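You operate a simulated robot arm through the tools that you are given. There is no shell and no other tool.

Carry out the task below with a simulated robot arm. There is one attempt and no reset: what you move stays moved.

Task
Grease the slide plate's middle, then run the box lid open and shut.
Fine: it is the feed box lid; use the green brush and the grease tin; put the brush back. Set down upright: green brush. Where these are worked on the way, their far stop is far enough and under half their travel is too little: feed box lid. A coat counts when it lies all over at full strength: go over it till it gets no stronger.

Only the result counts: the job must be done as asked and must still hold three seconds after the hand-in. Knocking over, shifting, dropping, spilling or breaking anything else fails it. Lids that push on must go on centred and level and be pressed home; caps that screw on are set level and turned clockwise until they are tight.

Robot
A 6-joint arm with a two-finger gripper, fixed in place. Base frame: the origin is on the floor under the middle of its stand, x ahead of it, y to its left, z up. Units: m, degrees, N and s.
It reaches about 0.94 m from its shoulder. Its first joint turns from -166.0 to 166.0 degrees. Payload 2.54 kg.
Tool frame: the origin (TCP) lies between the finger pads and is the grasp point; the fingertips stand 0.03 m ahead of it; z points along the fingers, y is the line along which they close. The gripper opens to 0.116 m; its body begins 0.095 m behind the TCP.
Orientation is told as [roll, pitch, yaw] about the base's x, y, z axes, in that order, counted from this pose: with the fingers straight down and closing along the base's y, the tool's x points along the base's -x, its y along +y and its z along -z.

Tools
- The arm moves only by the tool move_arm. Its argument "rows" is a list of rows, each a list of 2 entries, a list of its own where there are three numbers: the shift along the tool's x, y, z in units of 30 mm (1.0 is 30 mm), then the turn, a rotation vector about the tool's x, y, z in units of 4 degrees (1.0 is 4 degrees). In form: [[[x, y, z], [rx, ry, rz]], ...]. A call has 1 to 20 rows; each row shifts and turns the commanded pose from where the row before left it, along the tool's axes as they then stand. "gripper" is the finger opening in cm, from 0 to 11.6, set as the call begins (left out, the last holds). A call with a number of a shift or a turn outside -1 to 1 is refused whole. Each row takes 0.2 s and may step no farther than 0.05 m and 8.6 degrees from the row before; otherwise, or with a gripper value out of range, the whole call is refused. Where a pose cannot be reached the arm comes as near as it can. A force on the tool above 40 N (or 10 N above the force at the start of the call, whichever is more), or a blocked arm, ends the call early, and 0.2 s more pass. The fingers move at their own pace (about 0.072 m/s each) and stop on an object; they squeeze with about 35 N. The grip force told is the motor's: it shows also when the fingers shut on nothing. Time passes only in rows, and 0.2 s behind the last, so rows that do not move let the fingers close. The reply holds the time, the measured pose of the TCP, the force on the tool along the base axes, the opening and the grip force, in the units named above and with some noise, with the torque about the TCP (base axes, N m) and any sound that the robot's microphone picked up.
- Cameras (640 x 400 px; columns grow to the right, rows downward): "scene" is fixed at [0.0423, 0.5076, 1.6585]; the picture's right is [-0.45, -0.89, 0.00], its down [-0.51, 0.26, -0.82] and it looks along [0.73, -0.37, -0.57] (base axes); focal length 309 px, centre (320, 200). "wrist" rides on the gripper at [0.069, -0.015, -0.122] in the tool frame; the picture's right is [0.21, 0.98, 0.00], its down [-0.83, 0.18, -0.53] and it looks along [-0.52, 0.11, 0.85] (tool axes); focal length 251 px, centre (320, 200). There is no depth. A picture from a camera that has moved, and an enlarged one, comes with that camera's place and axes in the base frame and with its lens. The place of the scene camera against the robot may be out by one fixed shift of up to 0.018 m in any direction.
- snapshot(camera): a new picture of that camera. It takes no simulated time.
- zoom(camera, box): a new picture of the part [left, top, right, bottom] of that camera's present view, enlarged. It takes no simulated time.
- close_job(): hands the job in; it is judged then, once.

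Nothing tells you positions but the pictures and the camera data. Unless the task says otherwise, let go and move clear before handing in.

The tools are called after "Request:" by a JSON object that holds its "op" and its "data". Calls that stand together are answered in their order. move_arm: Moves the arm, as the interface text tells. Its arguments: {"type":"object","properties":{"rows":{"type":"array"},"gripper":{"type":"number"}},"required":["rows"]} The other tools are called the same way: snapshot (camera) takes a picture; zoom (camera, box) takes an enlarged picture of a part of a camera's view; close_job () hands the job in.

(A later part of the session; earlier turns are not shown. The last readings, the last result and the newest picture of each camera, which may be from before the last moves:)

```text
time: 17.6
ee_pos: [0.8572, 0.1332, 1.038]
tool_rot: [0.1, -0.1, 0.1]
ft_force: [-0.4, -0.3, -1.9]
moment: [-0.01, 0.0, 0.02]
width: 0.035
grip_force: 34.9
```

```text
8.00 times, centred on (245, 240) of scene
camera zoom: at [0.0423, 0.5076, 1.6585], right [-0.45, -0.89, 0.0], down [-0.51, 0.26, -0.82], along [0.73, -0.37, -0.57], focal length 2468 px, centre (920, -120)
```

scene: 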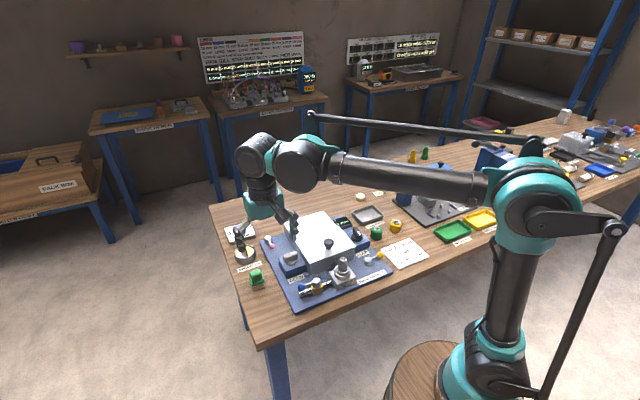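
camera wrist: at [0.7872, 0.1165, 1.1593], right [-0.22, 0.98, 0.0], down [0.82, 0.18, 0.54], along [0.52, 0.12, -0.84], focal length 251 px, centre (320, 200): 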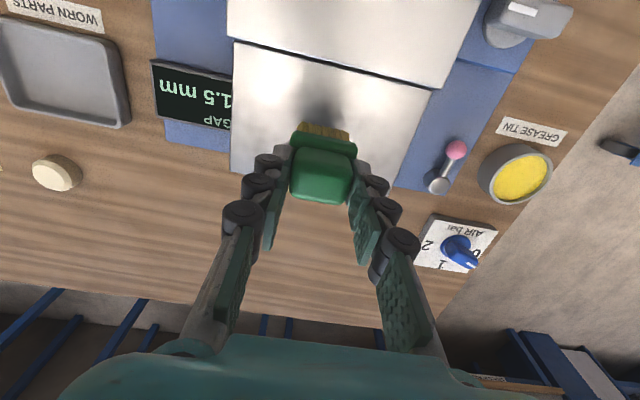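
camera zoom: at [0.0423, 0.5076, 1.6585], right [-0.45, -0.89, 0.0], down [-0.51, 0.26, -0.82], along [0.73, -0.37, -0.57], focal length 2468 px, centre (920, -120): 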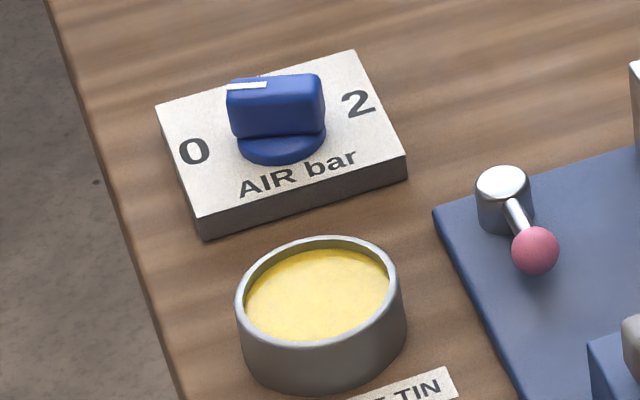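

The AIR knob is unchanged, and the plate has no drawn zones, so the brush sits over its middle. I'll lower to near contact, then touch down in small steps.

Request:
{"op": "move_arm", "data": {"rows": [[[0, 0, 0.5], [0, 0, 0]], [[0, 0, 0.5], [0, 0, 0]], [[0, 0, 0.25], [0, 0, 0]], [[0, 0, 0], [0, 0, 0]]]}}

Request:
{"op": "zoom", "data": {"camera": "scene", "box": [260, 180, 370, 269]}}

Request:
{"op": "zoom", "data": {"camera": "wrist", "box": [220, 20, 460, 200]}}

```text
time: 18.6
ee_pos: [0.8596, 0.1335, 0.9982]
tool_rot: [0.1, -0.2, 0.2]
ft_force: [-0.1, 0.9, -1.0]
moment: [-0.02, -0.01, 0.0]
width: 0.0348
grip_force: 34.9
```

```text
4.49 times, centred on (315, 224) of scene
camera zoom: at [0.0423, 0.5076, 1.6585], right [-0.45, -0.89, 0.0], down [-0.51, 0.26, -0.82], along [0.73, -0.37, -0.57], focal length 1387 px, centre (342, 90)
```

zoom: 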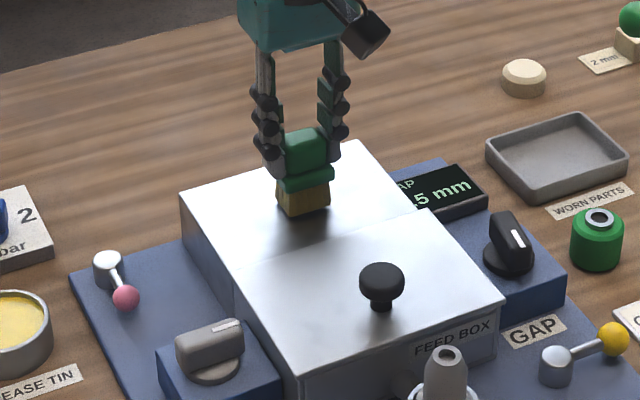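

```text
2.22 times, centred on (340, 110) of wrist
camera zoom: at [0.7884, 0.117, 1.1208], right [-0.22, 0.98, 0.0], down [0.82, 0.18, 0.54], along [0.52, 0.12, -0.84], focal length 559 px, centre (276, 400)
```

zoom: 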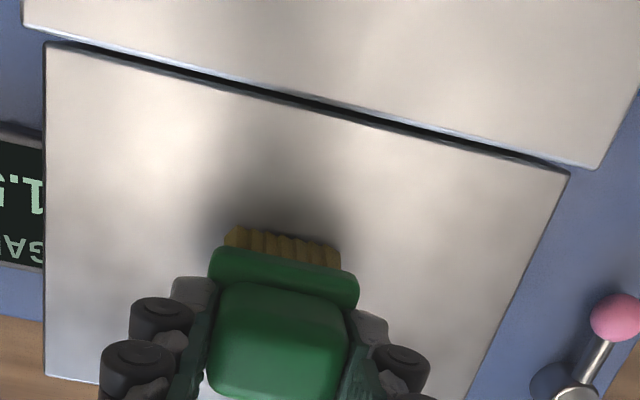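

The brush is a few millimetres above the plate. I'll touch down gently.

Request:
{"op": "move_arm", "data": {"rows": [[[0, 0, 0.1], [0, 0, 0]], [[0, 0, 0], [0, 0, 0]]]}}

Request:
{"op": "move_arm", "data": {"rows": [[[0, 0, 0.1], [0, 0, 0]], [[0, 0, 0], [0, 0, 0]]]}}

```text
time: 19.2
ee_pos: [0.858, 0.1321, 0.9947]
tool_rot: [0.1, -0.1, 0.1]
ft_force: [1.6, 0.6, 7.6]
moment: [0.05, -0.04, 0.01]
width: 0.035
grip_force: 35.3
```

```text
time: 19.6
ee_pos: [0.8593, 0.1332, 0.9955]
tool_rot: [0.1, -0.1, 0.1]
ft_force: [-1.7, -0.3, 12.9]
moment: [-0.03, 0.45, 0.0]
width: 0.0348
grip_force: 34.6
stopped in row 2: the force on the tool passed its limit at 43 N (the readings are from after the stop); the commanded pose is now the measured one
```

The brush is in contact with the plate at z≈0.995. I'll look at what the touch left.

Request:
{"op": "zoom", "data": {"camera": "scene", "box": [270, 190, 350, 250]}}

Request:
{"op": "zoom", "data": {"camera": "wrist", "box": [220, 20, 460, 200]}}

```text
6.67 times, centred on (310, 220) of scene
camera zoom: at [0.0423, 0.5076, 1.6585], right [-0.45, -0.89, 0.0], down [-0.51, 0.26, -0.82], along [0.73, -0.37, -0.57], focal length 2057 px, centre (387, 67)
```

zoom: 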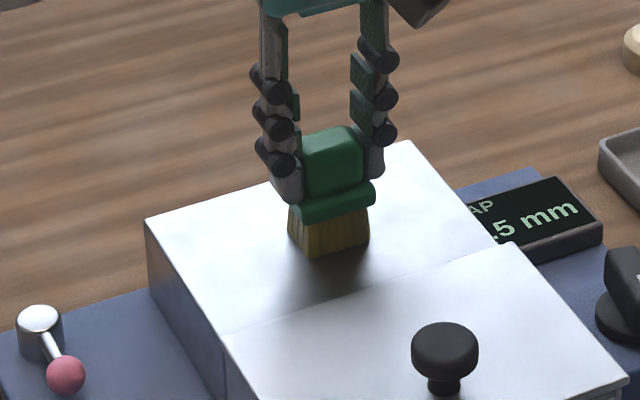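

```text
2.22 times, centred on (340, 110) of wrist
camera zoom: at [0.7882, 0.1165, 1.117], right [-0.22, 0.98, 0.0], down [0.82, 0.18, 0.54], along [0.52, 0.12, -0.84], focal length 559 px, centre (276, 400)
```

zoom: 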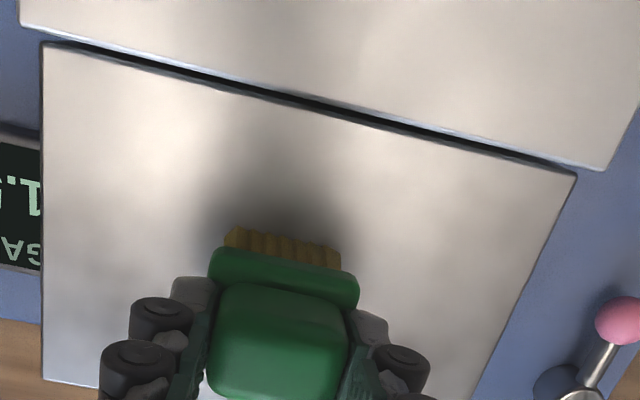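

The brush rests on the plate with about 13 N. I'll make a first short stroke outward so I can see whether grease is laid.

Request:
{"op": "move_arm", "data": {"rows": [[[-0.3, 0, 0], [0, 0, 0]], [[-0.3, 0, 0], [0, 0, 0]], [[0, 0, 0], [0, 0, 0]]]}}

Request:
{"op": "zoom", "data": {"camera": "wrist", "box": [220, 20, 460, 200]}}

Request:
{"op": "zoom", "data": {"camera": "scene", "box": [270, 190, 350, 250]}}

```text
time: 20.4
ee_pos: [0.8771, 0.1319, 0.9946]
tool_rot: [0.2, -0.2, 0.1]
ft_force: [0.1, 0.6, -1.7]
moment: [-0.03, -0.01, 0.01]
width: 0.035
grip_force: 35.5
```

```text
2.22 times, centred on (340, 110) of wrist
camera zoom: at [0.8066, 0.1158, 1.1174], right [-0.22, 0.98, 0.0], down [0.82, 0.18, 0.54], along [0.52, 0.12, -0.84], focal length 559 px, centre (276, 400)
```

zoom: 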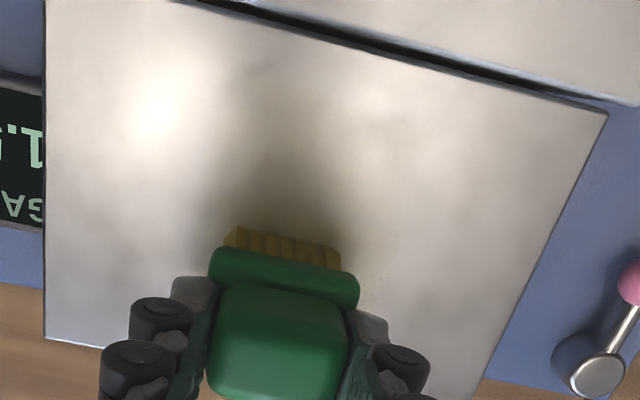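

```text
6.67 times, centred on (310, 220) of scene
camera zoom: at [0.0423, 0.5076, 1.6585], right [-0.45, -0.89, 0.0], down [-0.51, 0.26, -0.82], along [0.73, -0.37, -0.57], focal length 2057 px, centre (387, 67)
```

zoom: 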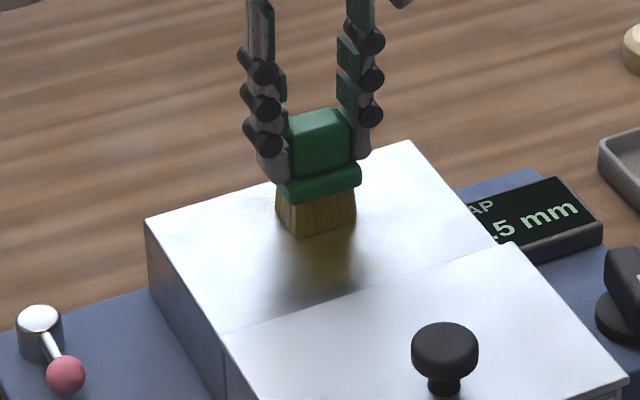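

There's a faint yellow tint where the brush went, but contact is now very light. I'll lift and move aside to see the deposit's shape.

Request:
{"op": "move_arm", "data": {"rows": [[[0, 0, -0.8], [0, 0, 0]], [[-0.5, 0, -0.8], [0, 0, 0]], [[-0.8, 0, -0.5], [0, 0, 0]], [[0, 0, 0], [0, 0, 0]]]}}

Request:
{"op": "zoom", "data": {"camera": "wrist", "box": [220, 0, 460, 180]}}

Request:
{"op": "zoom", "data": {"camera": "scene", "box": [270, 190, 350, 250]}}

```text
time: 21.4
ee_pos: [0.9154, 0.132, 1.0582]
tool_rot: [0.1, -0.2, 0.0]
ft_force: [0.2, 0.0, -1.2]
moment: [-0.01, -0.01, -0.05]
width: 0.0349
grip_force: 35.6
```

```text
2.22 times, centred on (340, 90) of wrist
camera zoom: at [0.8446, 0.1168, 1.1795], right [-0.22, 0.98, 0.0], down [0.82, 0.18, 0.54], along [0.52, 0.12, -0.84], focal length 559 px, centre (276, 444)
```

zoom: 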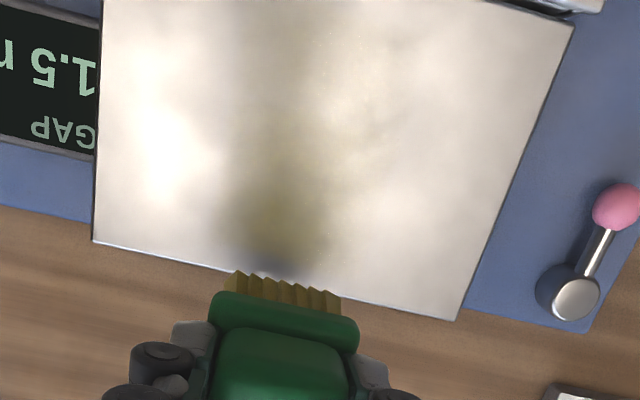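

```text
6.67 times, centred on (310, 220) of scene
camera zoom: at [0.0423, 0.5076, 1.6585], right [-0.45, -0.89, 0.0], down [-0.51, 0.26, -0.82], along [0.73, -0.37, -0.57], focal length 2057 px, centre (387, 67)
```

zoom: 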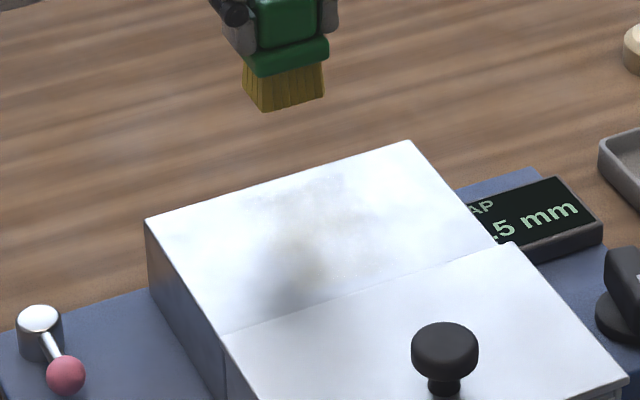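

A faint tint is visible in the plate's middle. I'll zoom further to judge its outline.

Request:
{"op": "zoom", "data": {"camera": "scene", "box": [285, 205, 335, 240]}}

Request:
{"op": "zoom", "data": {"camera": "wrist", "box": [250, 0, 430, 112]}}

```text
11.43 times, centred on (310, 222) of scene
camera zoom: at [0.0423, 0.5076, 1.6585], right [-0.45, -0.89, 0.0], down [-0.51, 0.26, -0.82], along [0.73, -0.37, -0.57], focal length 3526 px, centre (434, -57)
```

zoom: 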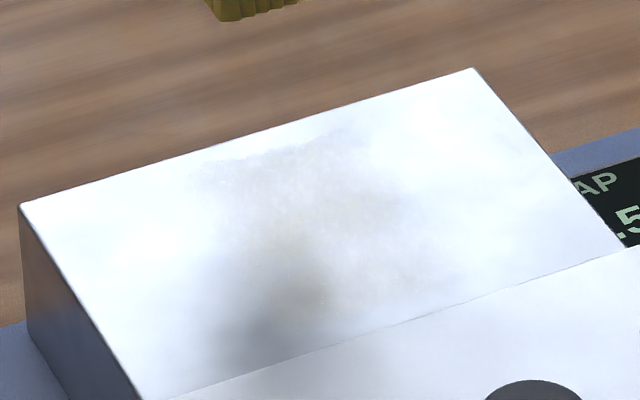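

```text
3.56 times, centred on (340, 56) of wrist
camera zoom: at [0.8446, 0.1168, 1.1795], right [-0.22, 0.98, 0.0], down [0.82, 0.18, 0.54], along [0.52, 0.12, -0.84], focal length 894 px, centre (249, 712)
```

zoom: 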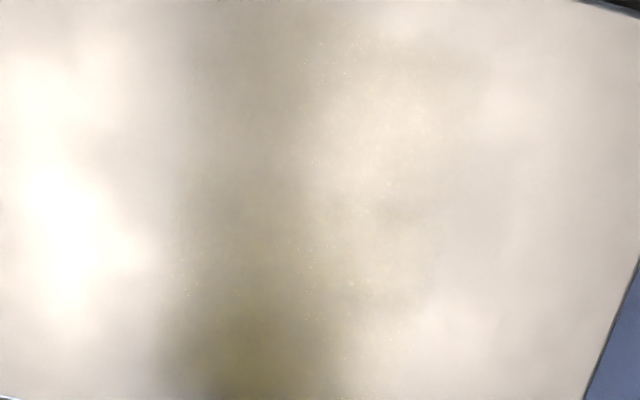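

The tint is faint, so it needs many more passes. I'll return over the middle and set the brush down again with moderate pressure.

Request:
{"op": "move_arm", "data": {"rows": [[[0.9, 0.03, 0.3], [0, 0, 0]], [[0.9, 0.03, 0.3], [0, 0, 0]], [[0.7, 0.02, 0.3], [0, 0, 0]], [[0, 0, 0.5], [0, 0, 0]], [[0, 0, 0.4], [0, 0, 0]], [[0, 0, 0], [0, 0, 0]]]}}

Request:
{"op": "move_arm", "data": {"rows": [[[0, 0, 0.15], [0, 0, 0]], [[0, 0, 0.05], [0, 0, 0]], [[0, 0, 0], [0, 0, 0]]]}}

```text
time: 22.9
ee_pos: [0.8406, 0.1345, 1.0044]
tool_rot: [0.1, -0.3, 0.2]
ft_force: [0.7, 1.0, -1.5]
moment: [0.04, 0.0, -0.02]
width: 0.035
grip_force: 34.7
```

```text
time: 23.6
ee_pos: [0.8411, 0.1357, 0.9976]
tool_rot: [0.1, -0.1, 0.1]
ft_force: [0.7, -0.8, -0.8]
moment: [0.02, -0.01, 0.03]
width: 0.0351
grip_force: 34.5
```

Not in contact yet; continuing down in fine steps.

Request:
{"op": "move_arm", "data": {"rows": [[[0, 0, 0.06], [0, 0, 0]], [[0, 0, 0.04], [0, 0, 0]], [[0, 0, 0], [0, 0, 0]]]}}

Request:
{"op": "move_arm", "data": {"rows": [[[0, 0, 0.04], [0, 0, 0]], [[0, 0, 0], [0, 0, 0]]]}}

```text
time: 24.4
ee_pos: [0.841, 0.1349, 0.9955]
tool_rot: [0.1, -0.3, 0.1]
ft_force: [6.4, 0.1, 17.2]
moment: [-0.05, -0.18, 0.03]
width: 0.0349
grip_force: 35.4
```

```text
time: 25.0
ee_pos: [0.8414, 0.1348, 0.9949]
tool_rot: [0.1, -0.3, 0.1]
ft_force: [-2.6, -0.1, 13.9]
moment: [-0.02, 0.4, 0.01]
width: 0.035
grip_force: 34.8
stopped in row 2: the force on the tool passed its limit at 41 N (the readings are from after the stop); the commanded pose is now the measured one
```

Contact holds at about 14 N at z≈0.995. I'll stroke back and forth along x across the middle.

Request:
{"op": "move_arm", "data": {"rows": [[[-0.3, 0, 0], [0, 0, 0]], [[-0.3, 0, 0], [0, 0, 0]], [[-0.3, 0, 0], [0, 0, 0]], [[0.3, 0, 0], [0, 0, 0]], [[0.3, 0, 0], [0, 0, 0]], [[0.3, 0, 0], [0, 0, 0]], [[0, 0, 0], [0, 0, 0]]]}}

Request:
{"op": "zoom", "data": {"camera": "scene", "box": [270, 190, 350, 250]}}

Request:
{"op": "zoom", "data": {"camera": "wrist", "box": [220, 20, 460, 200]}}

```text
time: 26.6
ee_pos: [0.8401, 0.1353, 0.9949]
tool_rot: [0.1, -0.4, 0.0]
ft_force: [11.4, -1.0, 34.6]
moment: [-0.11, -0.37, 0.03]
width: 0.035
grip_force: 34.8
```

```text
6.67 times, centred on (310, 220) of scene
camera zoom: at [0.0423, 0.5076, 1.6585], right [-0.45, -0.89, 0.0], down [-0.51, 0.26, -0.82], along [0.73, -0.37, -0.57], focal length 2057 px, centre (387, 67)
```

zoom: 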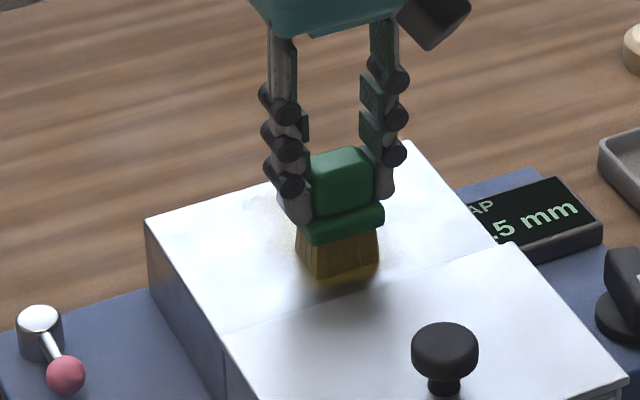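

```text
2.22 times, centred on (340, 110) of wrist
camera zoom: at [0.7696, 0.1199, 1.1167], right [-0.22, 0.98, 0.0], down [0.82, 0.18, 0.54], along [0.53, 0.12, -0.84], focal length 559 px, centre (276, 400)
```

zoom: 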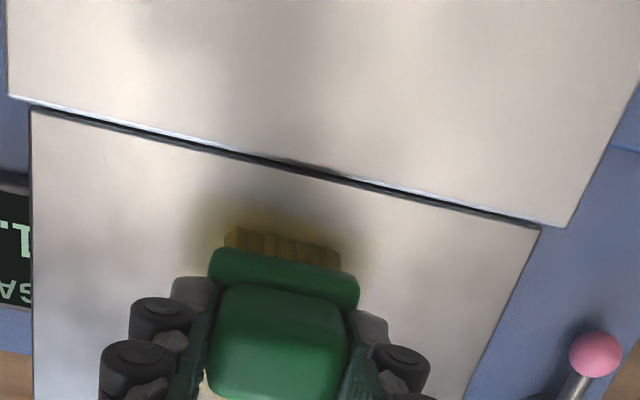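

A yellow tint is building around the bristles. I'll ease the pressure slightly and lay a raster over the middle.

Request:
{"op": "move_arm", "data": {"rows": [[[-0.2, 0, -0.02], [0, 0, 0]], [[-0.3, 0, 0], [0, 0, 0]], [[-0.3, 0, 0], [0, 0, 0]], [[-0.3, 0, 0], [0, 0, 0]], [[-0.2, 0, 0], [0, 0, 0]], [[0, 0.3, 0], [0, 0, 0]], [[0.3, 0.2, 0], [0, 0, 0]], [[0.3, 0, 0], [0, 0, 0]], [[0.3, 0, 0], [0, 0, 0]], [[0.3, 0, 0], [0, 0, 0]], [[0, 0, 0], [0, 0, 0]]]}}

Request:
{"op": "zoom", "data": {"camera": "scene", "box": [270, 190, 350, 250]}}

Request:
{"op": "zoom", "data": {"camera": "wrist", "box": [220, 20, 460, 200]}}

```text
time: 29.0
ee_pos: [0.8453, 0.1502, 0.9943]
tool_rot: [0.1, -0.3, 0.1]
ft_force: [6.3, 1.3, 24.7]
moment: [-0.01, -0.27, 0.01]
width: 0.0349
grip_force: 35.0
```

```text
6.67 times, centred on (310, 220) of scene
camera zoom: at [0.0423, 0.5076, 1.6585], right [-0.45, -0.89, 0.0], down [-0.51, 0.26, -0.82], along [0.73, -0.37, -0.57], focal length 2057 px, centre (387, 67)
```

zoom: 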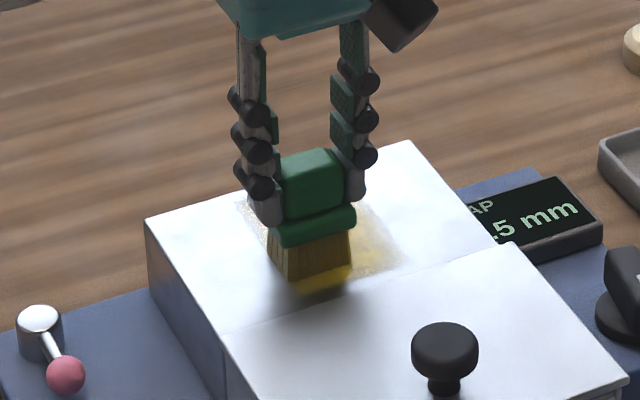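

```text
2.22 times, centred on (340, 110) of wrist
camera zoom: at [0.7752, 0.1345, 1.1167], right [-0.22, 0.98, 0.0], down [0.82, 0.18, 0.54], along [0.53, 0.12, -0.84], focal length 559 px, centre (276, 400)
```

zoom: 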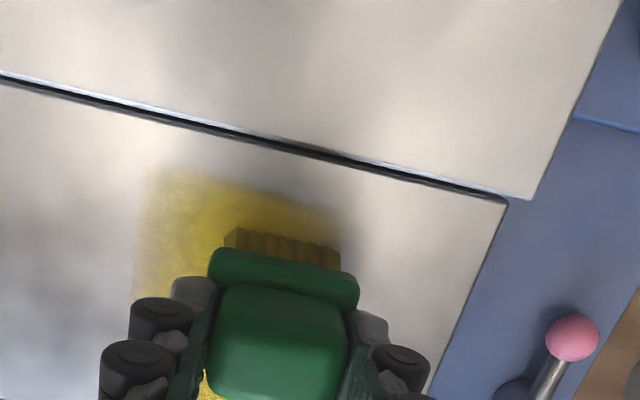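

A clear yellow patch has appeared, with edges around y≈0.10 and x≈0.817, so the zone looks like roughly a 70–80 mm square about the plate's centre. I'll continue covering all of it.

Request:
{"op": "move_arm", "data": {"rows": [[[-0.3, 0.1, -0.01], [0, 0, 0]], [[-0.3, 0, 0], [0, 0, 0]], [[-0.3, 0, 0], [0, 0, 0]], [[-0.3, 0, 0], [0, 0, 0]], [[0, -0.4, 0], [0, 0, 0]], [[0, -0.4, 0], [0, 0, 0]], [[0, -0.4, 0], [0, 0, 0]], [[0.3, -0.2, 0], [0, 0, 0]], [[0.3, 0, 0], [0, 0, 0]], [[0.3, 0, 0], [0, 0, 0]], [[0.4, 0, 0], [0, 0, 0]], [[0, 0, 0], [0, 0, 0]]]}}

Request:
{"op": "zoom", "data": {"camera": "scene", "box": [270, 190, 350, 250]}}

Request:
{"op": "zoom", "data": {"camera": "wrist", "box": [220, 20, 460, 200]}}

```text
time: 31.6
ee_pos: [0.8408, 0.1128, 0.9961]
tool_rot: [0.2, -0.3, 0.1]
ft_force: [0.0, 0.2, -1.5]
moment: [0.0, -0.03, -0.02]
width: 0.0347
grip_force: 35.0
```

```text
6.67 times, centred on (310, 220) of scene
camera zoom: at [0.0423, 0.5076, 1.6585], right [-0.45, -0.89, 0.0], down [-0.51, 0.26, -0.82], along [0.73, -0.37, -0.57], focal length 2057 px, centre (387, 67)
```

zoom: 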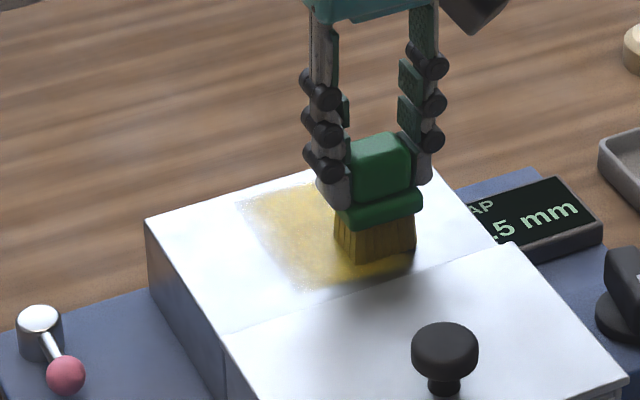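

```text
2.22 times, centred on (340, 110) of wrist
camera zoom: at [0.7708, 0.0962, 1.1176], right [-0.22, 0.98, 0.0], down [0.82, 0.18, 0.54], along [0.53, 0.12, -0.84], focal length 559 px, centre (276, 400)
```

zoom: 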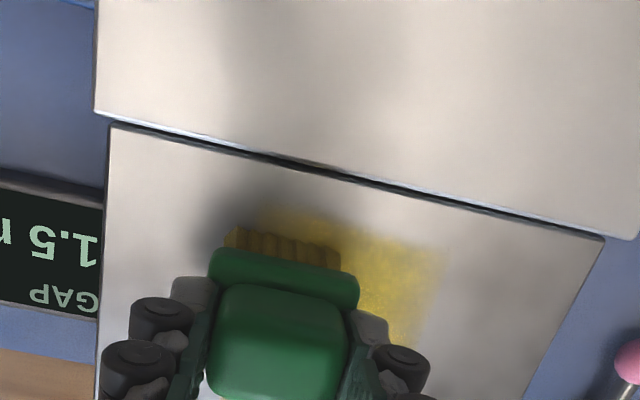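

The patch is filling in, rectangular from y≈0.10 to 0.168. Contact has gone light, so I'll lower about 1 mm and keep going over it.

Request:
{"op": "move_arm", "data": {"rows": [[[0, 0, 0.04], [0, 0, 0]], [[-0.3, 0, 0], [0, 0, 0]], [[-0.3, 0, 0], [0, 0, 0]], [[-0.3, 0, 0], [0, 0, 0]], [[-0.3, 0, 0], [0, 0, 0]], [[0.2, 0.2, 0], [0, 0, 0]], [[0.3, 0, 0], [0, 0, 0]], [[0.3, 0, 0], [0, 0, 0]], [[0.3, 0, 0], [0, 0, 0]], [[0.2, 0, 0], [0, 0, 0]], [[0, 0, 0], [0, 0, 0]]]}}

Request:
{"op": "zoom", "data": {"camera": "scene", "box": [270, 190, 350, 250]}}

```text
time: 32.8
ee_pos: [0.8762, 0.1104, 0.9952]
tool_rot: [0.0, -0.2, 0.0]
ft_force: [-6.2, 0.7, 19.7]
moment: [-0.03, 0.28, 0.01]
width: 0.035
grip_force: 34.9
stopped in row 6: the force on the tool passed its limit at 45 N (the readings are from after the stop); the commanded pose is now the measured one
```

```text
6.67 times, centred on (310, 220) of scene
camera zoom: at [0.0423, 0.5076, 1.6585], right [-0.45, -0.89, 0.0], down [-0.51, 0.26, -0.82], along [0.73, -0.37, -0.57], focal length 2057 px, centre (387, 67)
```

zoom: 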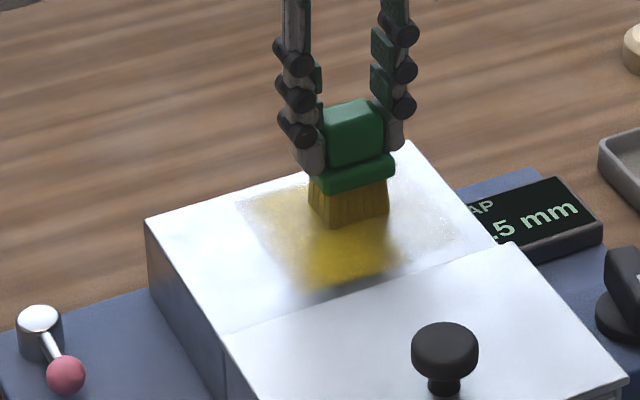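

The near part is now strong yellow. I'll continue rastering, including the far part, at slightly reduced pressure.

Request:
{"op": "move_arm", "data": {"rows": [[[0.2, 0, -0.01], [0, 0, 0]], [[0, 0.3, 0], [0, 0, 0]], [[0, 0.3, 0], [0, 0, 0]], [[0, 0.3, 0], [0, 0, 0]], [[0, 0.3, 0], [0, 0, 0]], [[-0.3, 0, 0], [0, 0, 0]], [[0, -0.3, 0], [0, 0, 0]], [[0, -0.3, 0], [0, 0, 0]], [[0, -0.3, 0], [0, 0, 0]], [[0, -0.3, 0], [0, 0, 0]], [[0, 0, 0], [0, 0, 0]]]}}

Request:
{"op": "zoom", "data": {"camera": "scene", "box": [270, 190, 350, 250]}}

Request:
{"op": "zoom", "data": {"camera": "wrist", "box": [220, 0, 460, 180]}}

```text
time: 35.2
ee_pos: [0.8802, 0.1111, 0.995]
tool_rot: [0.1, -0.2, 0.0]
ft_force: [0.7, 4.0, 13.5]
moment: [0.14, -0.07, -0.01]
width: 0.0346
grip_force: 34.9
```

```text
6.67 times, centred on (310, 220) of scene
camera zoom: at [0.0423, 0.5076, 1.6585], right [-0.45, -0.89, 0.0], down [-0.51, 0.26, -0.82], along [0.73, -0.37, -0.57], focal length 2057 px, centre (387, 67)
```

zoom: 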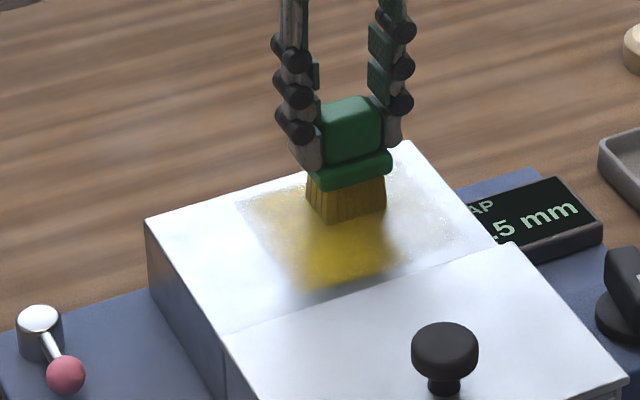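

```text
2.22 times, centred on (340, 90) of wrist
camera zoom: at [0.8096, 0.0954, 1.1167], right [-0.21, 0.98, 0.0], down [0.82, 0.18, 0.54], along [0.53, 0.12, -0.84], focal length 559 px, centre (276, 444)
```

zoom: 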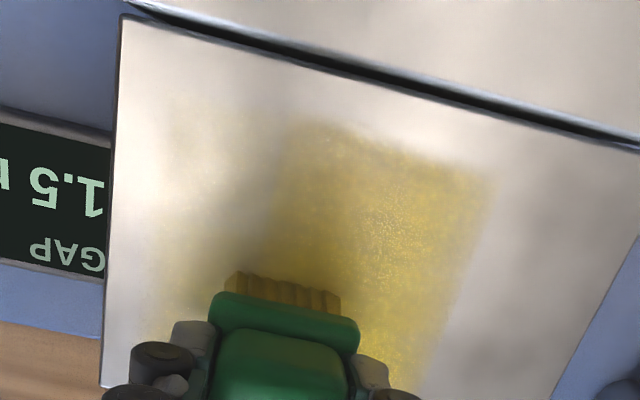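

The yellow zone lies at y≈0.103–0.168, x from 0.816, centred on the plate; there is also a faint tint to its low-y side from my stroke at y 0.112. I'll zoom in to see whether that is a separate zone.

Request:
{"op": "zoom", "data": {"camera": "wrist", "box": [255, 0, 415, 100]}}

Request:
{"op": "zoom", "data": {"camera": "scene", "box": [285, 205, 335, 240]}}

```text
4.00 times, centred on (335, 50) of wrist
camera zoom: at [0.8096, 0.0954, 1.1167], right [-0.21, 0.98, 0.0], down [0.82, 0.18, 0.54], along [0.53, 0.12, -0.84], focal length 1006 px, centre (260, 800)
```

zoom: 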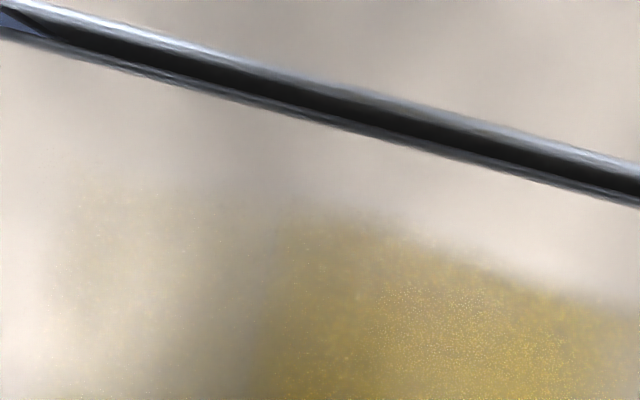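

```text
11.43 times, centred on (310, 222) of scene
camera zoom: at [0.0423, 0.5076, 1.6585], right [-0.45, -0.89, 0.0], down [-0.51, 0.26, -0.82], along [0.73, -0.37, -0.57], focal length 3526 px, centre (434, -57)
```

zoom: 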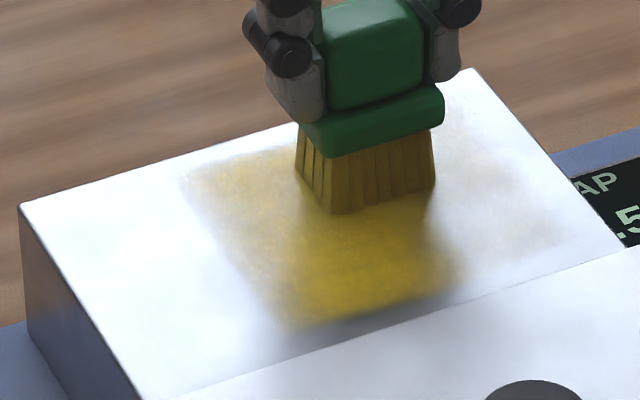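

The low-y side is a separate, very faint area, so I'll keep the bristles strictly within the middle zone (tool y 0.122–0.149, x 0.832–0.88) and go over it systematically.

Request:
{"op": "move_arm", "data": {"rows": [[[0, 0.37, 0], [0, 0, 0]], [[0.3, 0, 0], [0, 0, 0]], [[0.3, 0, 0], [0, 0, 0]], [[0.3, 0, 0], [0, 0, 0]], [[0.3, 0, 0], [0, 0, 0]], [[0.3, 0, 0], [0, 0, 0]], [[0, 0.3, 0], [0, 0, 0]], [[-0.3, 0.15, 0], [0, 0, 0]], [[-0.3, 0, 0], [0, 0, 0]], [[-0.3, 0, 0], [0, 0, 0]], [[-0.3, 0, 0], [0, 0, 0]], [[-0.3, 0, 0], [0, 0, 0]], [[0, 0, 0], [0, 0, 0]]]}}

Request:
{"op": "zoom", "data": {"camera": "scene", "box": [285, 205, 335, 240]}}

Request:
{"op": "zoom", "data": {"camera": "wrist", "box": [220, 0, 460, 180]}}

```text
time: 36.4
ee_pos: [0.8457, 0.1229, 0.9953]
tool_rot: [0.1, -0.3, 0.1]
ft_force: [-3.5, 0.2, 13.3]
moment: [-0.02, 0.32, -0.01]
width: 0.035
grip_force: 34.9
stopped in row 6: the force on the tool passed its limit at 42 N (the readings are from after the stop); the commanded pose is now the measured one
```

```text
11.43 times, centred on (310, 222) of scene
camera zoom: at [0.0423, 0.5076, 1.6585], right [-0.45, -0.89, 0.0], down [-0.51, 0.26, -0.82], along [0.73, -0.37, -0.57], focal length 3526 px, centre (434, -57)
```

zoom: 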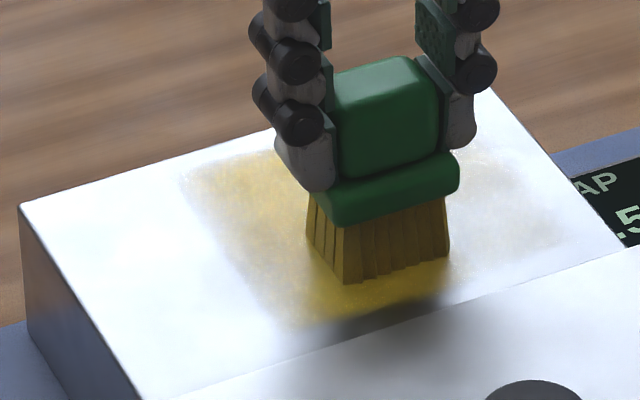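

```text
2.22 times, centred on (340, 90) of wrist
camera zoom: at [0.7761, 0.1069, 1.1167], right [-0.21, 0.98, 0.0], down [0.82, 0.18, 0.54], along [0.53, 0.12, -0.84], focal length 559 px, centre (276, 444)
```

zoom: 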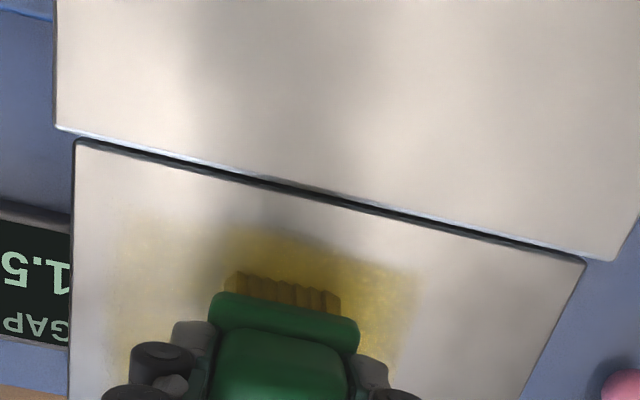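

Pulling strokes raise the force, so I'll sweep sideways in y within the zone and step in x between sweeps.

Request:
{"op": "move_arm", "data": {"rows": [[[0, 0.3, 0], [0, 0, 0]], [[0, 0.3, 0], [0, 0, 0]], [[0, 0.3, 0], [0, 0, 0]], [[0.2, 0, -0.01], [0, 0, 0]], [[0, -0.3, 0], [0, 0, 0]], [[0, -0.3, 0], [0, 0, 0]], [[0, -0.3, 0], [0, 0, 0]], [[0.2, 0, -0.01], [0, 0, 0]], [[0, 0.3, 0], [0, 0, 0]], [[0, 0.3, 0], [0, 0, 0]], [[0, 0.3, 0], [0, 0, 0]], [[0, -0.3, 0], [0, 0, 0]], [[0, -0.3, 0], [0, 0, 0]], [[0, -0.3, 0], [0, 0, 0]], [[0, 0, 0], [0, 0, 0]]]}}

Request:
{"op": "zoom", "data": {"camera": "scene", "box": [285, 205, 335, 240]}}

Request:
{"op": "zoom", "data": {"camera": "wrist", "box": [220, 0, 460, 180]}}

```text
time: 39.6
ee_pos: [0.8339, 0.1237, 0.9947]
tool_rot: [0.2, -0.3, 0.0]
ft_force: [-1.2, 10.6, 25.3]
moment: [0.42, 0.1, -0.03]
width: 0.0349
grip_force: 35.2
```

```text
11.43 times, centred on (310, 222) of scene
camera zoom: at [0.0423, 0.5076, 1.6585], right [-0.45, -0.89, 0.0], down [-0.51, 0.26, -0.82], along [0.73, -0.37, -0.57], focal length 3526 px, centre (434, -57)
```

zoom: 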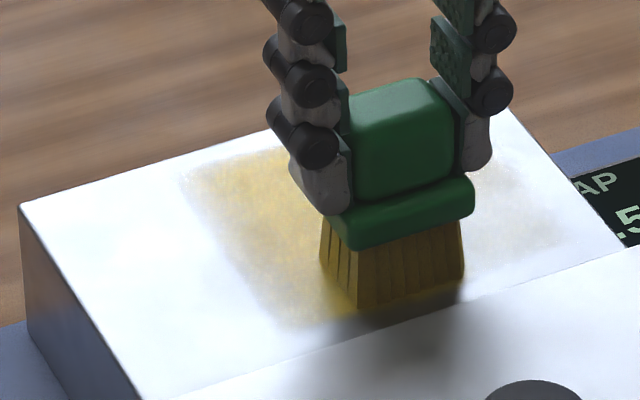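

```text
2.22 times, centred on (340, 90) of wrist
camera zoom: at [0.7636, 0.1076, 1.1166], right [-0.21, 0.98, 0.0], down [0.82, 0.18, 0.54], along [0.53, 0.12, -0.84], focal length 559 px, centre (276, 444)
```

zoom: 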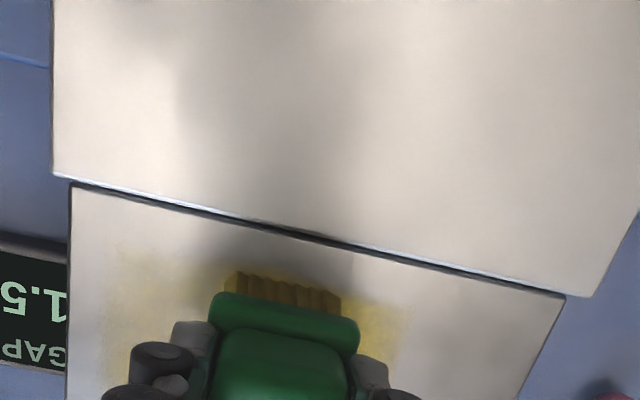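

Now sweeping the rest of the zone, stepping outward in x.

Request:
{"op": "move_arm", "data": {"rows": [[[-0.4, 0, 0], [0, 0, 0]], [[0, 0.3, 0], [0, 0, 0]], [[0, 0.3, 0], [0, 0, 0]], [[0, 0.25, 0], [0, 0, 0]], [[-0.4, 0, 0], [0, 0, 0]], [[0, -0.3, 0], [0, 0, 0]], [[0, -0.3, 0], [0, 0, 0]], [[0, -0.25, 0], [0, 0, 0]], [[-0.4, 0, 0], [0, 0, 0]], [[0, 0.3, 0], [0, 0, 0]], [[0, 0.3, 0], [0, 0, 0]], [[0, 0.25, 0], [0, 0, 0]], [[-0.35, 0, 0], [0, 0, 0]], [[0, -0.3, 0], [0, 0, 0]], [[0, -0.3, 0], [0, 0, 0]], [[0, -0.25, 0], [0, 0, 0]], [[0, 0, 0], [0, 0, 0]]]}}

Request:
{"op": "zoom", "data": {"camera": "scene", "box": [285, 205, 335, 240]}}

Request:
{"op": "zoom", "data": {"camera": "wrist", "box": [220, 0, 460, 180]}}

```text
time: 43.2
ee_pos: [0.8802, 0.1231, 0.9959]
tool_rot: [0.1, -0.3, 0.0]
ft_force: [0.1, 0.8, -2.2]
moment: [0.01, 0.0, -0.01]
width: 0.0349
grip_force: 35.3
```

```text
11.43 times, centred on (310, 222) of scene
camera zoom: at [0.0423, 0.5076, 1.6585], right [-0.45, -0.89, 0.0], down [-0.51, 0.26, -0.82], along [0.73, -0.37, -0.57], focal length 3526 px, centre (434, -57)
```

zoom: 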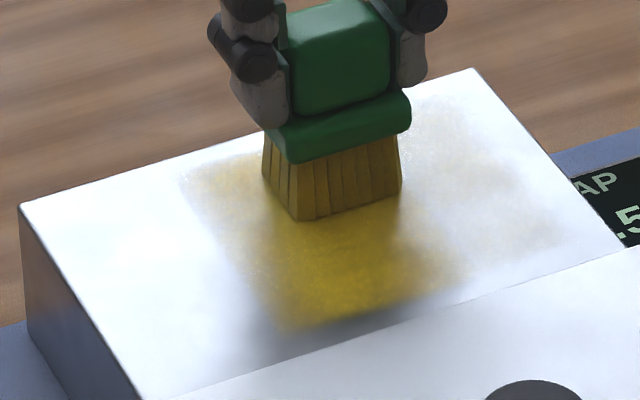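

```text
2.22 times, centred on (340, 90) of wrist
camera zoom: at [0.8107, 0.107, 1.1176], right [-0.21, 0.98, 0.0], down [0.82, 0.18, 0.54], along [0.53, 0.12, -0.84], focal length 559 px, centre (276, 444)
```

zoom: 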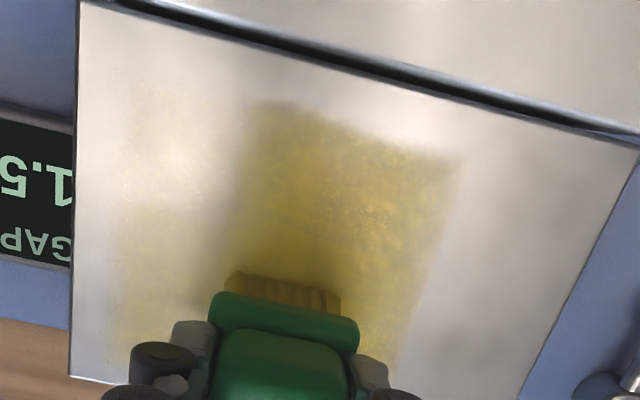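

The coat looks semi-transparent still. I'll lift off to see the whole zone unobstructed.

Request:
{"op": "move_arm", "data": {"rows": [[[0, 0, -0.5], [0, 0, 0]], [[0, 0, -1], [0, 0, 0]], [[0, 0.5, -0.8], [0, 0, 0]], [[0.5, 1, 0], [0, 0, 0]], [[0.5, 1, 0], [0, 0, 0]], [[0.5, 1, 0], [0, 0, 0]], [[0, 0, 0], [0, 0, 0]]]}}

Request:
{"op": "zoom", "data": {"camera": "scene", "box": [280, 195, 340, 240]}}

Request:
{"op": "snapshot", "data": {"camera": "wrist"}}

```text
time: 44.8
ee_pos: [0.8374, 0.2267, 1.0612]
tool_rot: [0.2, -0.3, 0.0]
ft_force: [-0.6, -0.5, -0.5]
moment: [0.01, 0.01, -0.01]
width: 0.035
grip_force: 34.4
```

```text
8.89 times, centred on (310, 218) of scene
camera zoom: at [0.0423, 0.5076, 1.6585], right [-0.45, -0.89, 0.0], down [-0.51, 0.26, -0.82], along [0.73, -0.37, -0.57], focal length 2743 px, centre (409, 44)
```

zoom: 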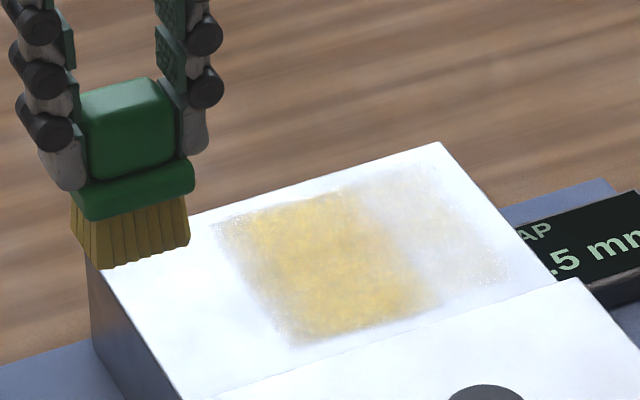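

```text
taken
camera wrist: at [0.7673, 0.2109, 1.1832], right [-0.21, 0.98, 0.0], down [0.82, 0.18, 0.54], along [0.53, 0.12, -0.84], focal length 251 px, centre (320, 200)
```

wrist: 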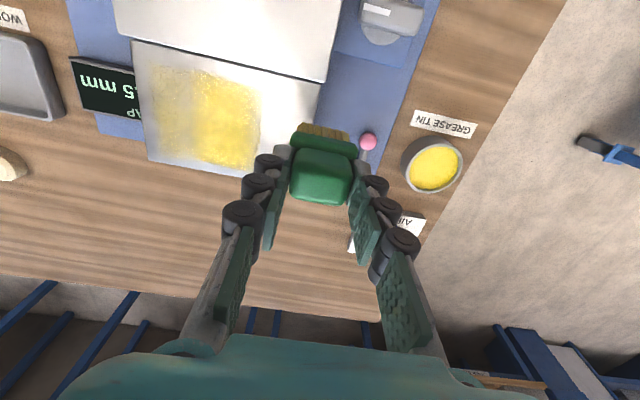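

Request:
{"op": "zoom", "data": {"camera": "wrist", "box": [120, 30, 340, 190]}}

```text
2.50 times, centred on (230, 110) of wrist
camera zoom: at [0.7673, 0.2109, 1.1832], right [-0.21, 0.98, 0.0], down [0.82, 0.18, 0.54], along [0.53, 0.12, -0.84], focal length 629 px, centre (545, 425)
```

zoom: 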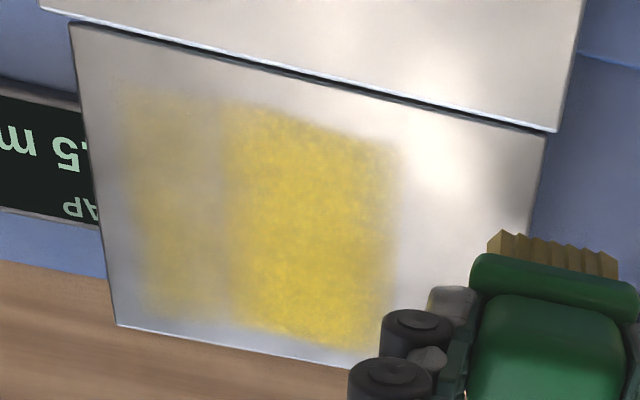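

Seen clearly now: the middle strip (y≈0.10–0.168) is yellow but still mottled, and the low-y strip only has a faint tint. I'll re-dip the brush for a fresh load, then go over the middle again.

Request:
{"op": "move_arm", "data": {"rows": [[[-0.18, 0.88, 0], [0, 0, 0]], [[-0.18, 0.88, 0], [0, 0, 0]], [[-0.18, 0.88, 0], [0, 0, 0]], [[-0.18, 0.88, 0], [0, 0, 0]], [[-0.18, 0.88, 0], [0, 0, 0]], [[-0.18, 0.86, 0], [0, 0, 0]], [[0, 0, 0], [0, 0, 0]]]}}

Request:
{"op": "zoom", "data": {"camera": "wrist", "box": [240, 70, 400, 230]}}

Request:
{"op": "zoom", "data": {"camera": "scene", "box": [280, 195, 340, 240]}}

```text
time: 46.4
ee_pos: [0.868, 0.3856, 1.0632]
tool_rot: [0.1, -0.2, 0.0]
ft_force: [-0.7, 0.5, -1.9]
moment: [-0.02, 0.03, -0.01]
width: 0.0349
grip_force: 35.3
```

```text
2.50 times, centred on (320, 150) of wrist
camera zoom: at [0.7975, 0.3706, 1.1849], right [-0.21, 0.98, 0.0], down [0.82, 0.18, 0.54], along [0.53, 0.12, -0.84], focal length 629 px, centre (320, 325)
```

zoom: 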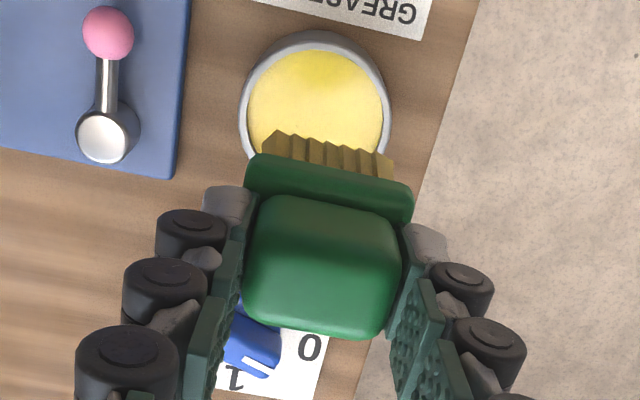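

```text
8.89 times, centred on (310, 218) of scene
camera zoom: at [0.0423, 0.5076, 1.6585], right [-0.45, -0.89, 0.0], down [-0.51, 0.26, -0.82], along [0.73, -0.37, -0.57], focal length 2743 px, centre (409, 44)
```

zoom: 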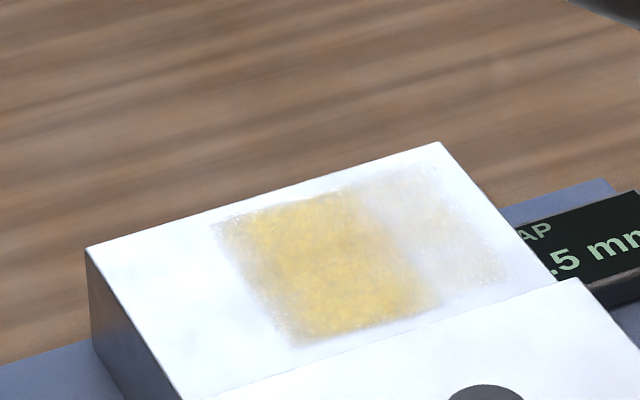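

Lined up over the tin. Descending to just above the grease, then a light touch.

Request:
{"op": "move_arm", "data": {"rows": [[[0, -0.05, 0.9], [0, 0, 0]], [[0, 0, 0.9], [0, 0, 0]], [[0, 0, 0.9], [0, 0, 0]], [[0, 0, 0.6], [0, 0, 0]], [[0, 0, 0.25], [0, 0, 0]], [[0, 0, 0], [0, 0, 0]]]}}

Request:
{"op": "move_arm", "data": {"rows": [[[0, 0, 0.06], [0, 0, 0]], [[0, 0, 0.04], [0, 0, 0]], [[0, 0, 0], [0, 0, 0]]]}}

```text
time: 47.8
ee_pos: [0.8702, 0.385, 0.9559]
tool_rot: [0.0, -0.3, 0.0]
ft_force: [0.5, 0.3, -0.9]
moment: [0.01, -0.01, -0.02]
width: 0.0351
grip_force: 34.6
```

```text
time: 48.6
ee_pos: [0.8696, 0.3842, 0.9538]
tool_rot: [0.0, -0.4, 0.0]
ft_force: [-0.2, 0.1, -1.7]
moment: [0.0, 0.01, 0.02]
width: 0.0346
grip_force: 34.8
```

Request:
{"op": "move_arm", "data": {"rows": [[[0, 0, 0.05], [0, 0, 0]], [[0, 0, 0.03], [0, 0, 0]], [[0, 0, 0], [0, 0, 0]]]}}

Request:
{"op": "zoom", "data": {"camera": "scene", "box": [225, 220, 289, 270]}}

```text
time: 49.4
ee_pos: [0.8696, 0.384, 0.9524]
tool_rot: [0.2, -0.3, 0.0]
ft_force: [-0.1, 0.5, 18.2]
moment: [-0.06, 0.14, 0.0]
width: 0.0349
grip_force: 34.6
```

```text
8.00 times, centred on (257, 245) of scene
camera zoom: at [0.0423, 0.5076, 1.6585], right [-0.45, -0.89, 0.0], down [-0.51, 0.26, -0.82], along [0.73, -0.37, -0.57], focal length 2468 px, centre (824, -160)
```

zoom: 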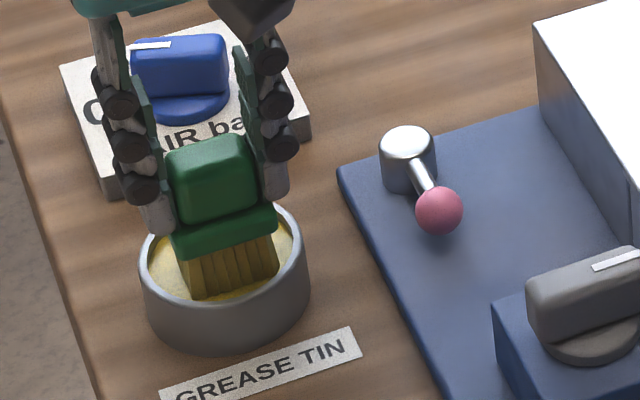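

The brush is reloaded (18 N touch). Lifting and returning to the plate's middle.

Request:
{"op": "move_arm", "data": {"rows": [[[0, 0, -0.3], [0, 0, 0]], [[0, 0, -0.7], [0, 0, 0]], [[0, 0, -0.9], [0, 0, 0]], [[0, 0, -0.8], [0, 0, 0]], [[0.1, -0.92, 0], [0, 0, 0]], [[0.1, -0.92, 0], [0, 0, 0]], [[0.1, -0.92, 0], [0, 0, 0]], [[0.1, -0.92, 0], [0, 0, 0]], [[0.1, -0.92, 0], [0, 0, 0]], [[0.1, -0.92, 0], [0, 0, 0]], [[0.1, -0.92, 0], [0, 0, 0]], [[0.1, -0.92, 0], [0, 0, 0]], [[0.1, -0.92, 0], [0, 0, 0]], [[0, 0, 0], [0, 0, 0]]]}}

```text
time: 52.4
ee_pos: [0.8391, 0.1367, 1.032]
tool_rot: [0.2, -0.3, 0.0]
ft_force: [0.4, 0.2, -1.1]
moment: [0.03, 0.02, 0.01]
width: 0.0349
grip_force: 34.8
```

Back over the middle; lowering into contact.

Request:
{"op": "move_arm", "data": {"rows": [[[0, 0, 0.6], [0, 0, 0]], [[0, 0, 0.4], [0, 0, 0]], [[0, 0, 0.15], [0, 0, 0]], [[0, 0, 0], [0, 0, 0]]]}}

Request:
{"op": "move_arm", "data": {"rows": [[[0, 0, 0.05], [0, 0, 0]], [[0, 0, 0.04], [0, 0, 0]], [[0, 0, 0], [0, 0, 0]]]}}

```text
time: 53.4
ee_pos: [0.8411, 0.1364, 0.9987]
tool_rot: [0.0, -0.3, 0.0]
ft_force: [-0.7, 1.1, -1.0]
moment: [0.0, 0.01, -0.01]
width: 0.0349
grip_force: 34.4
```

```text
time: 54.2
ee_pos: [0.8394, 0.1352, 0.9956]
tool_rot: [0.1, -0.3, 0.0]
ft_force: [0.5, -0.1, -1.1]
moment: [0.01, -0.02, 0.0]
width: 0.0348
grip_force: 34.9
```

Request:
{"op": "move_arm", "data": {"rows": [[[0, 0, 0.04], [0, 0, 0]], [[0, 0, 0], [0, 0, 0]]]}}

```text
time: 54.8
ee_pos: [0.8397, 0.1362, 0.9953]
tool_rot: [0.1, -0.3, 0.0]
ft_force: [3.7, 2.4, 11.6]
moment: [0.04, -0.03, 0.01]
width: 0.0348
grip_force: 34.3
```

Contact at about 12 N. Sweeping y across the zone at successive x stations.

Request:
{"op": "move_arm", "data": {"rows": [[[0.2, 0.25, 0], [0, 0, 0]], [[0, 0.17, 0], [0, 0, 0]], [[0, -0.3, 0], [0, 0, 0]], [[0, -0.3, 0], [0, 0, 0]], [[0, -0.28, 0], [0, 0, 0]], [[0, 0.3, 0], [0, 0, 0]], [[0, 0.3, 0], [0, 0, 0]], [[0, 0.28, 0], [0, 0, 0]], [[-0.4, 0, 0.005], [0, 0, 0]], [[0, -0.3, 0], [0, 0, 0]], [[0, -0.3, 0], [0, 0, 0]], [[0, -0.28, 0], [0, 0, 0]], [[0, 0.3, 0], [0, 0, 0]], [[0, 0.3, 0], [0, 0, 0]], [[0, 0.28, 0], [0, 0, 0]], [[0, 0, 0], [0, 0, 0]]]}}

Request:
{"op": "zoom", "data": {"camera": "scene", "box": [280, 195, 340, 240]}}

```text
time: 56.5
ee_pos: [0.8362, 0.1371, 0.9958]
tool_rot: [-0.2, -0.4, -0.1]
ft_force: [-2.8, -3.3, 16.6]
moment: [0.11, 0.26, 0.09]
width: 0.0348
grip_force: 35.1
stopped in row 8: the force on the tool passed its limit at 42 N (the readings are from after the stop); the commanded pose is now the measured one
```

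```text
8.89 times, centred on (310, 218) of scene
camera zoom: at [0.0423, 0.5076, 1.6585], right [-0.45, -0.89, 0.0], down [-0.51, 0.26, -0.82], along [0.73, -0.37, -0.57], focal length 2743 px, centre (409, 44)
```

zoom: 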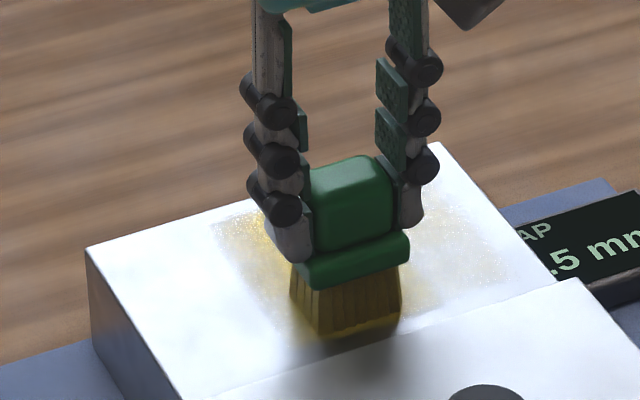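

Request:
{"op": "move_arm", "data": {"rows": [[[-0.1, 0.2, -0.01], [0, 0, 0]], [[0, 0.2, 0], [0, 0, 0]], [[-0.2, 0, 0], [0, 0, 0]], [[0, -0.25, 0], [0, 0, 0]], [[0, -0.25, 0], [0, 0, 0]], [[0, -0.25, 0], [0, 0, 0]], [[0, -0.1, 0], [0, 0, 0]], [[0, 0.25, 0], [0, 0, 0]], [[0, 0.25, 0], [0, 0, 0]], [[0, 0.25, 0], [0, 0, 0]], [[0, 0.1, 0], [0, 0, 0]], [[0, 0, 0], [0, 0, 0]]]}}

Request:
{"op": "zoom", "data": {"camera": "wrist", "box": [220, 0, 460, 180]}}

```text
time: 59.0
ee_pos: [0.8458, 0.15, 0.9951]
tool_rot: [0.0, -0.3, 0.1]
ft_force: [-1.8, -5.4, 10.9]
moment: [-0.17, 0.1, 0.01]
width: 0.0347
grip_force: 35.0
```

```text
2.22 times, centred on (340, 90) of wrist
camera zoom: at [0.7744, 0.1347, 1.1168], right [-0.21, 0.98, 0.0], down [0.82, 0.18, 0.54], along [0.53, 0.11, -0.84], focal length 559 px, centre (276, 444)
```

zoom: 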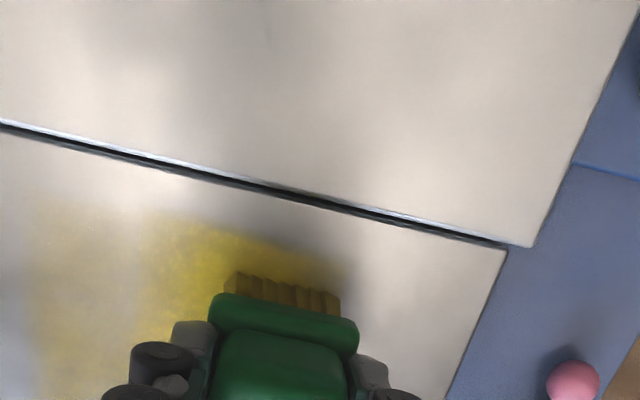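

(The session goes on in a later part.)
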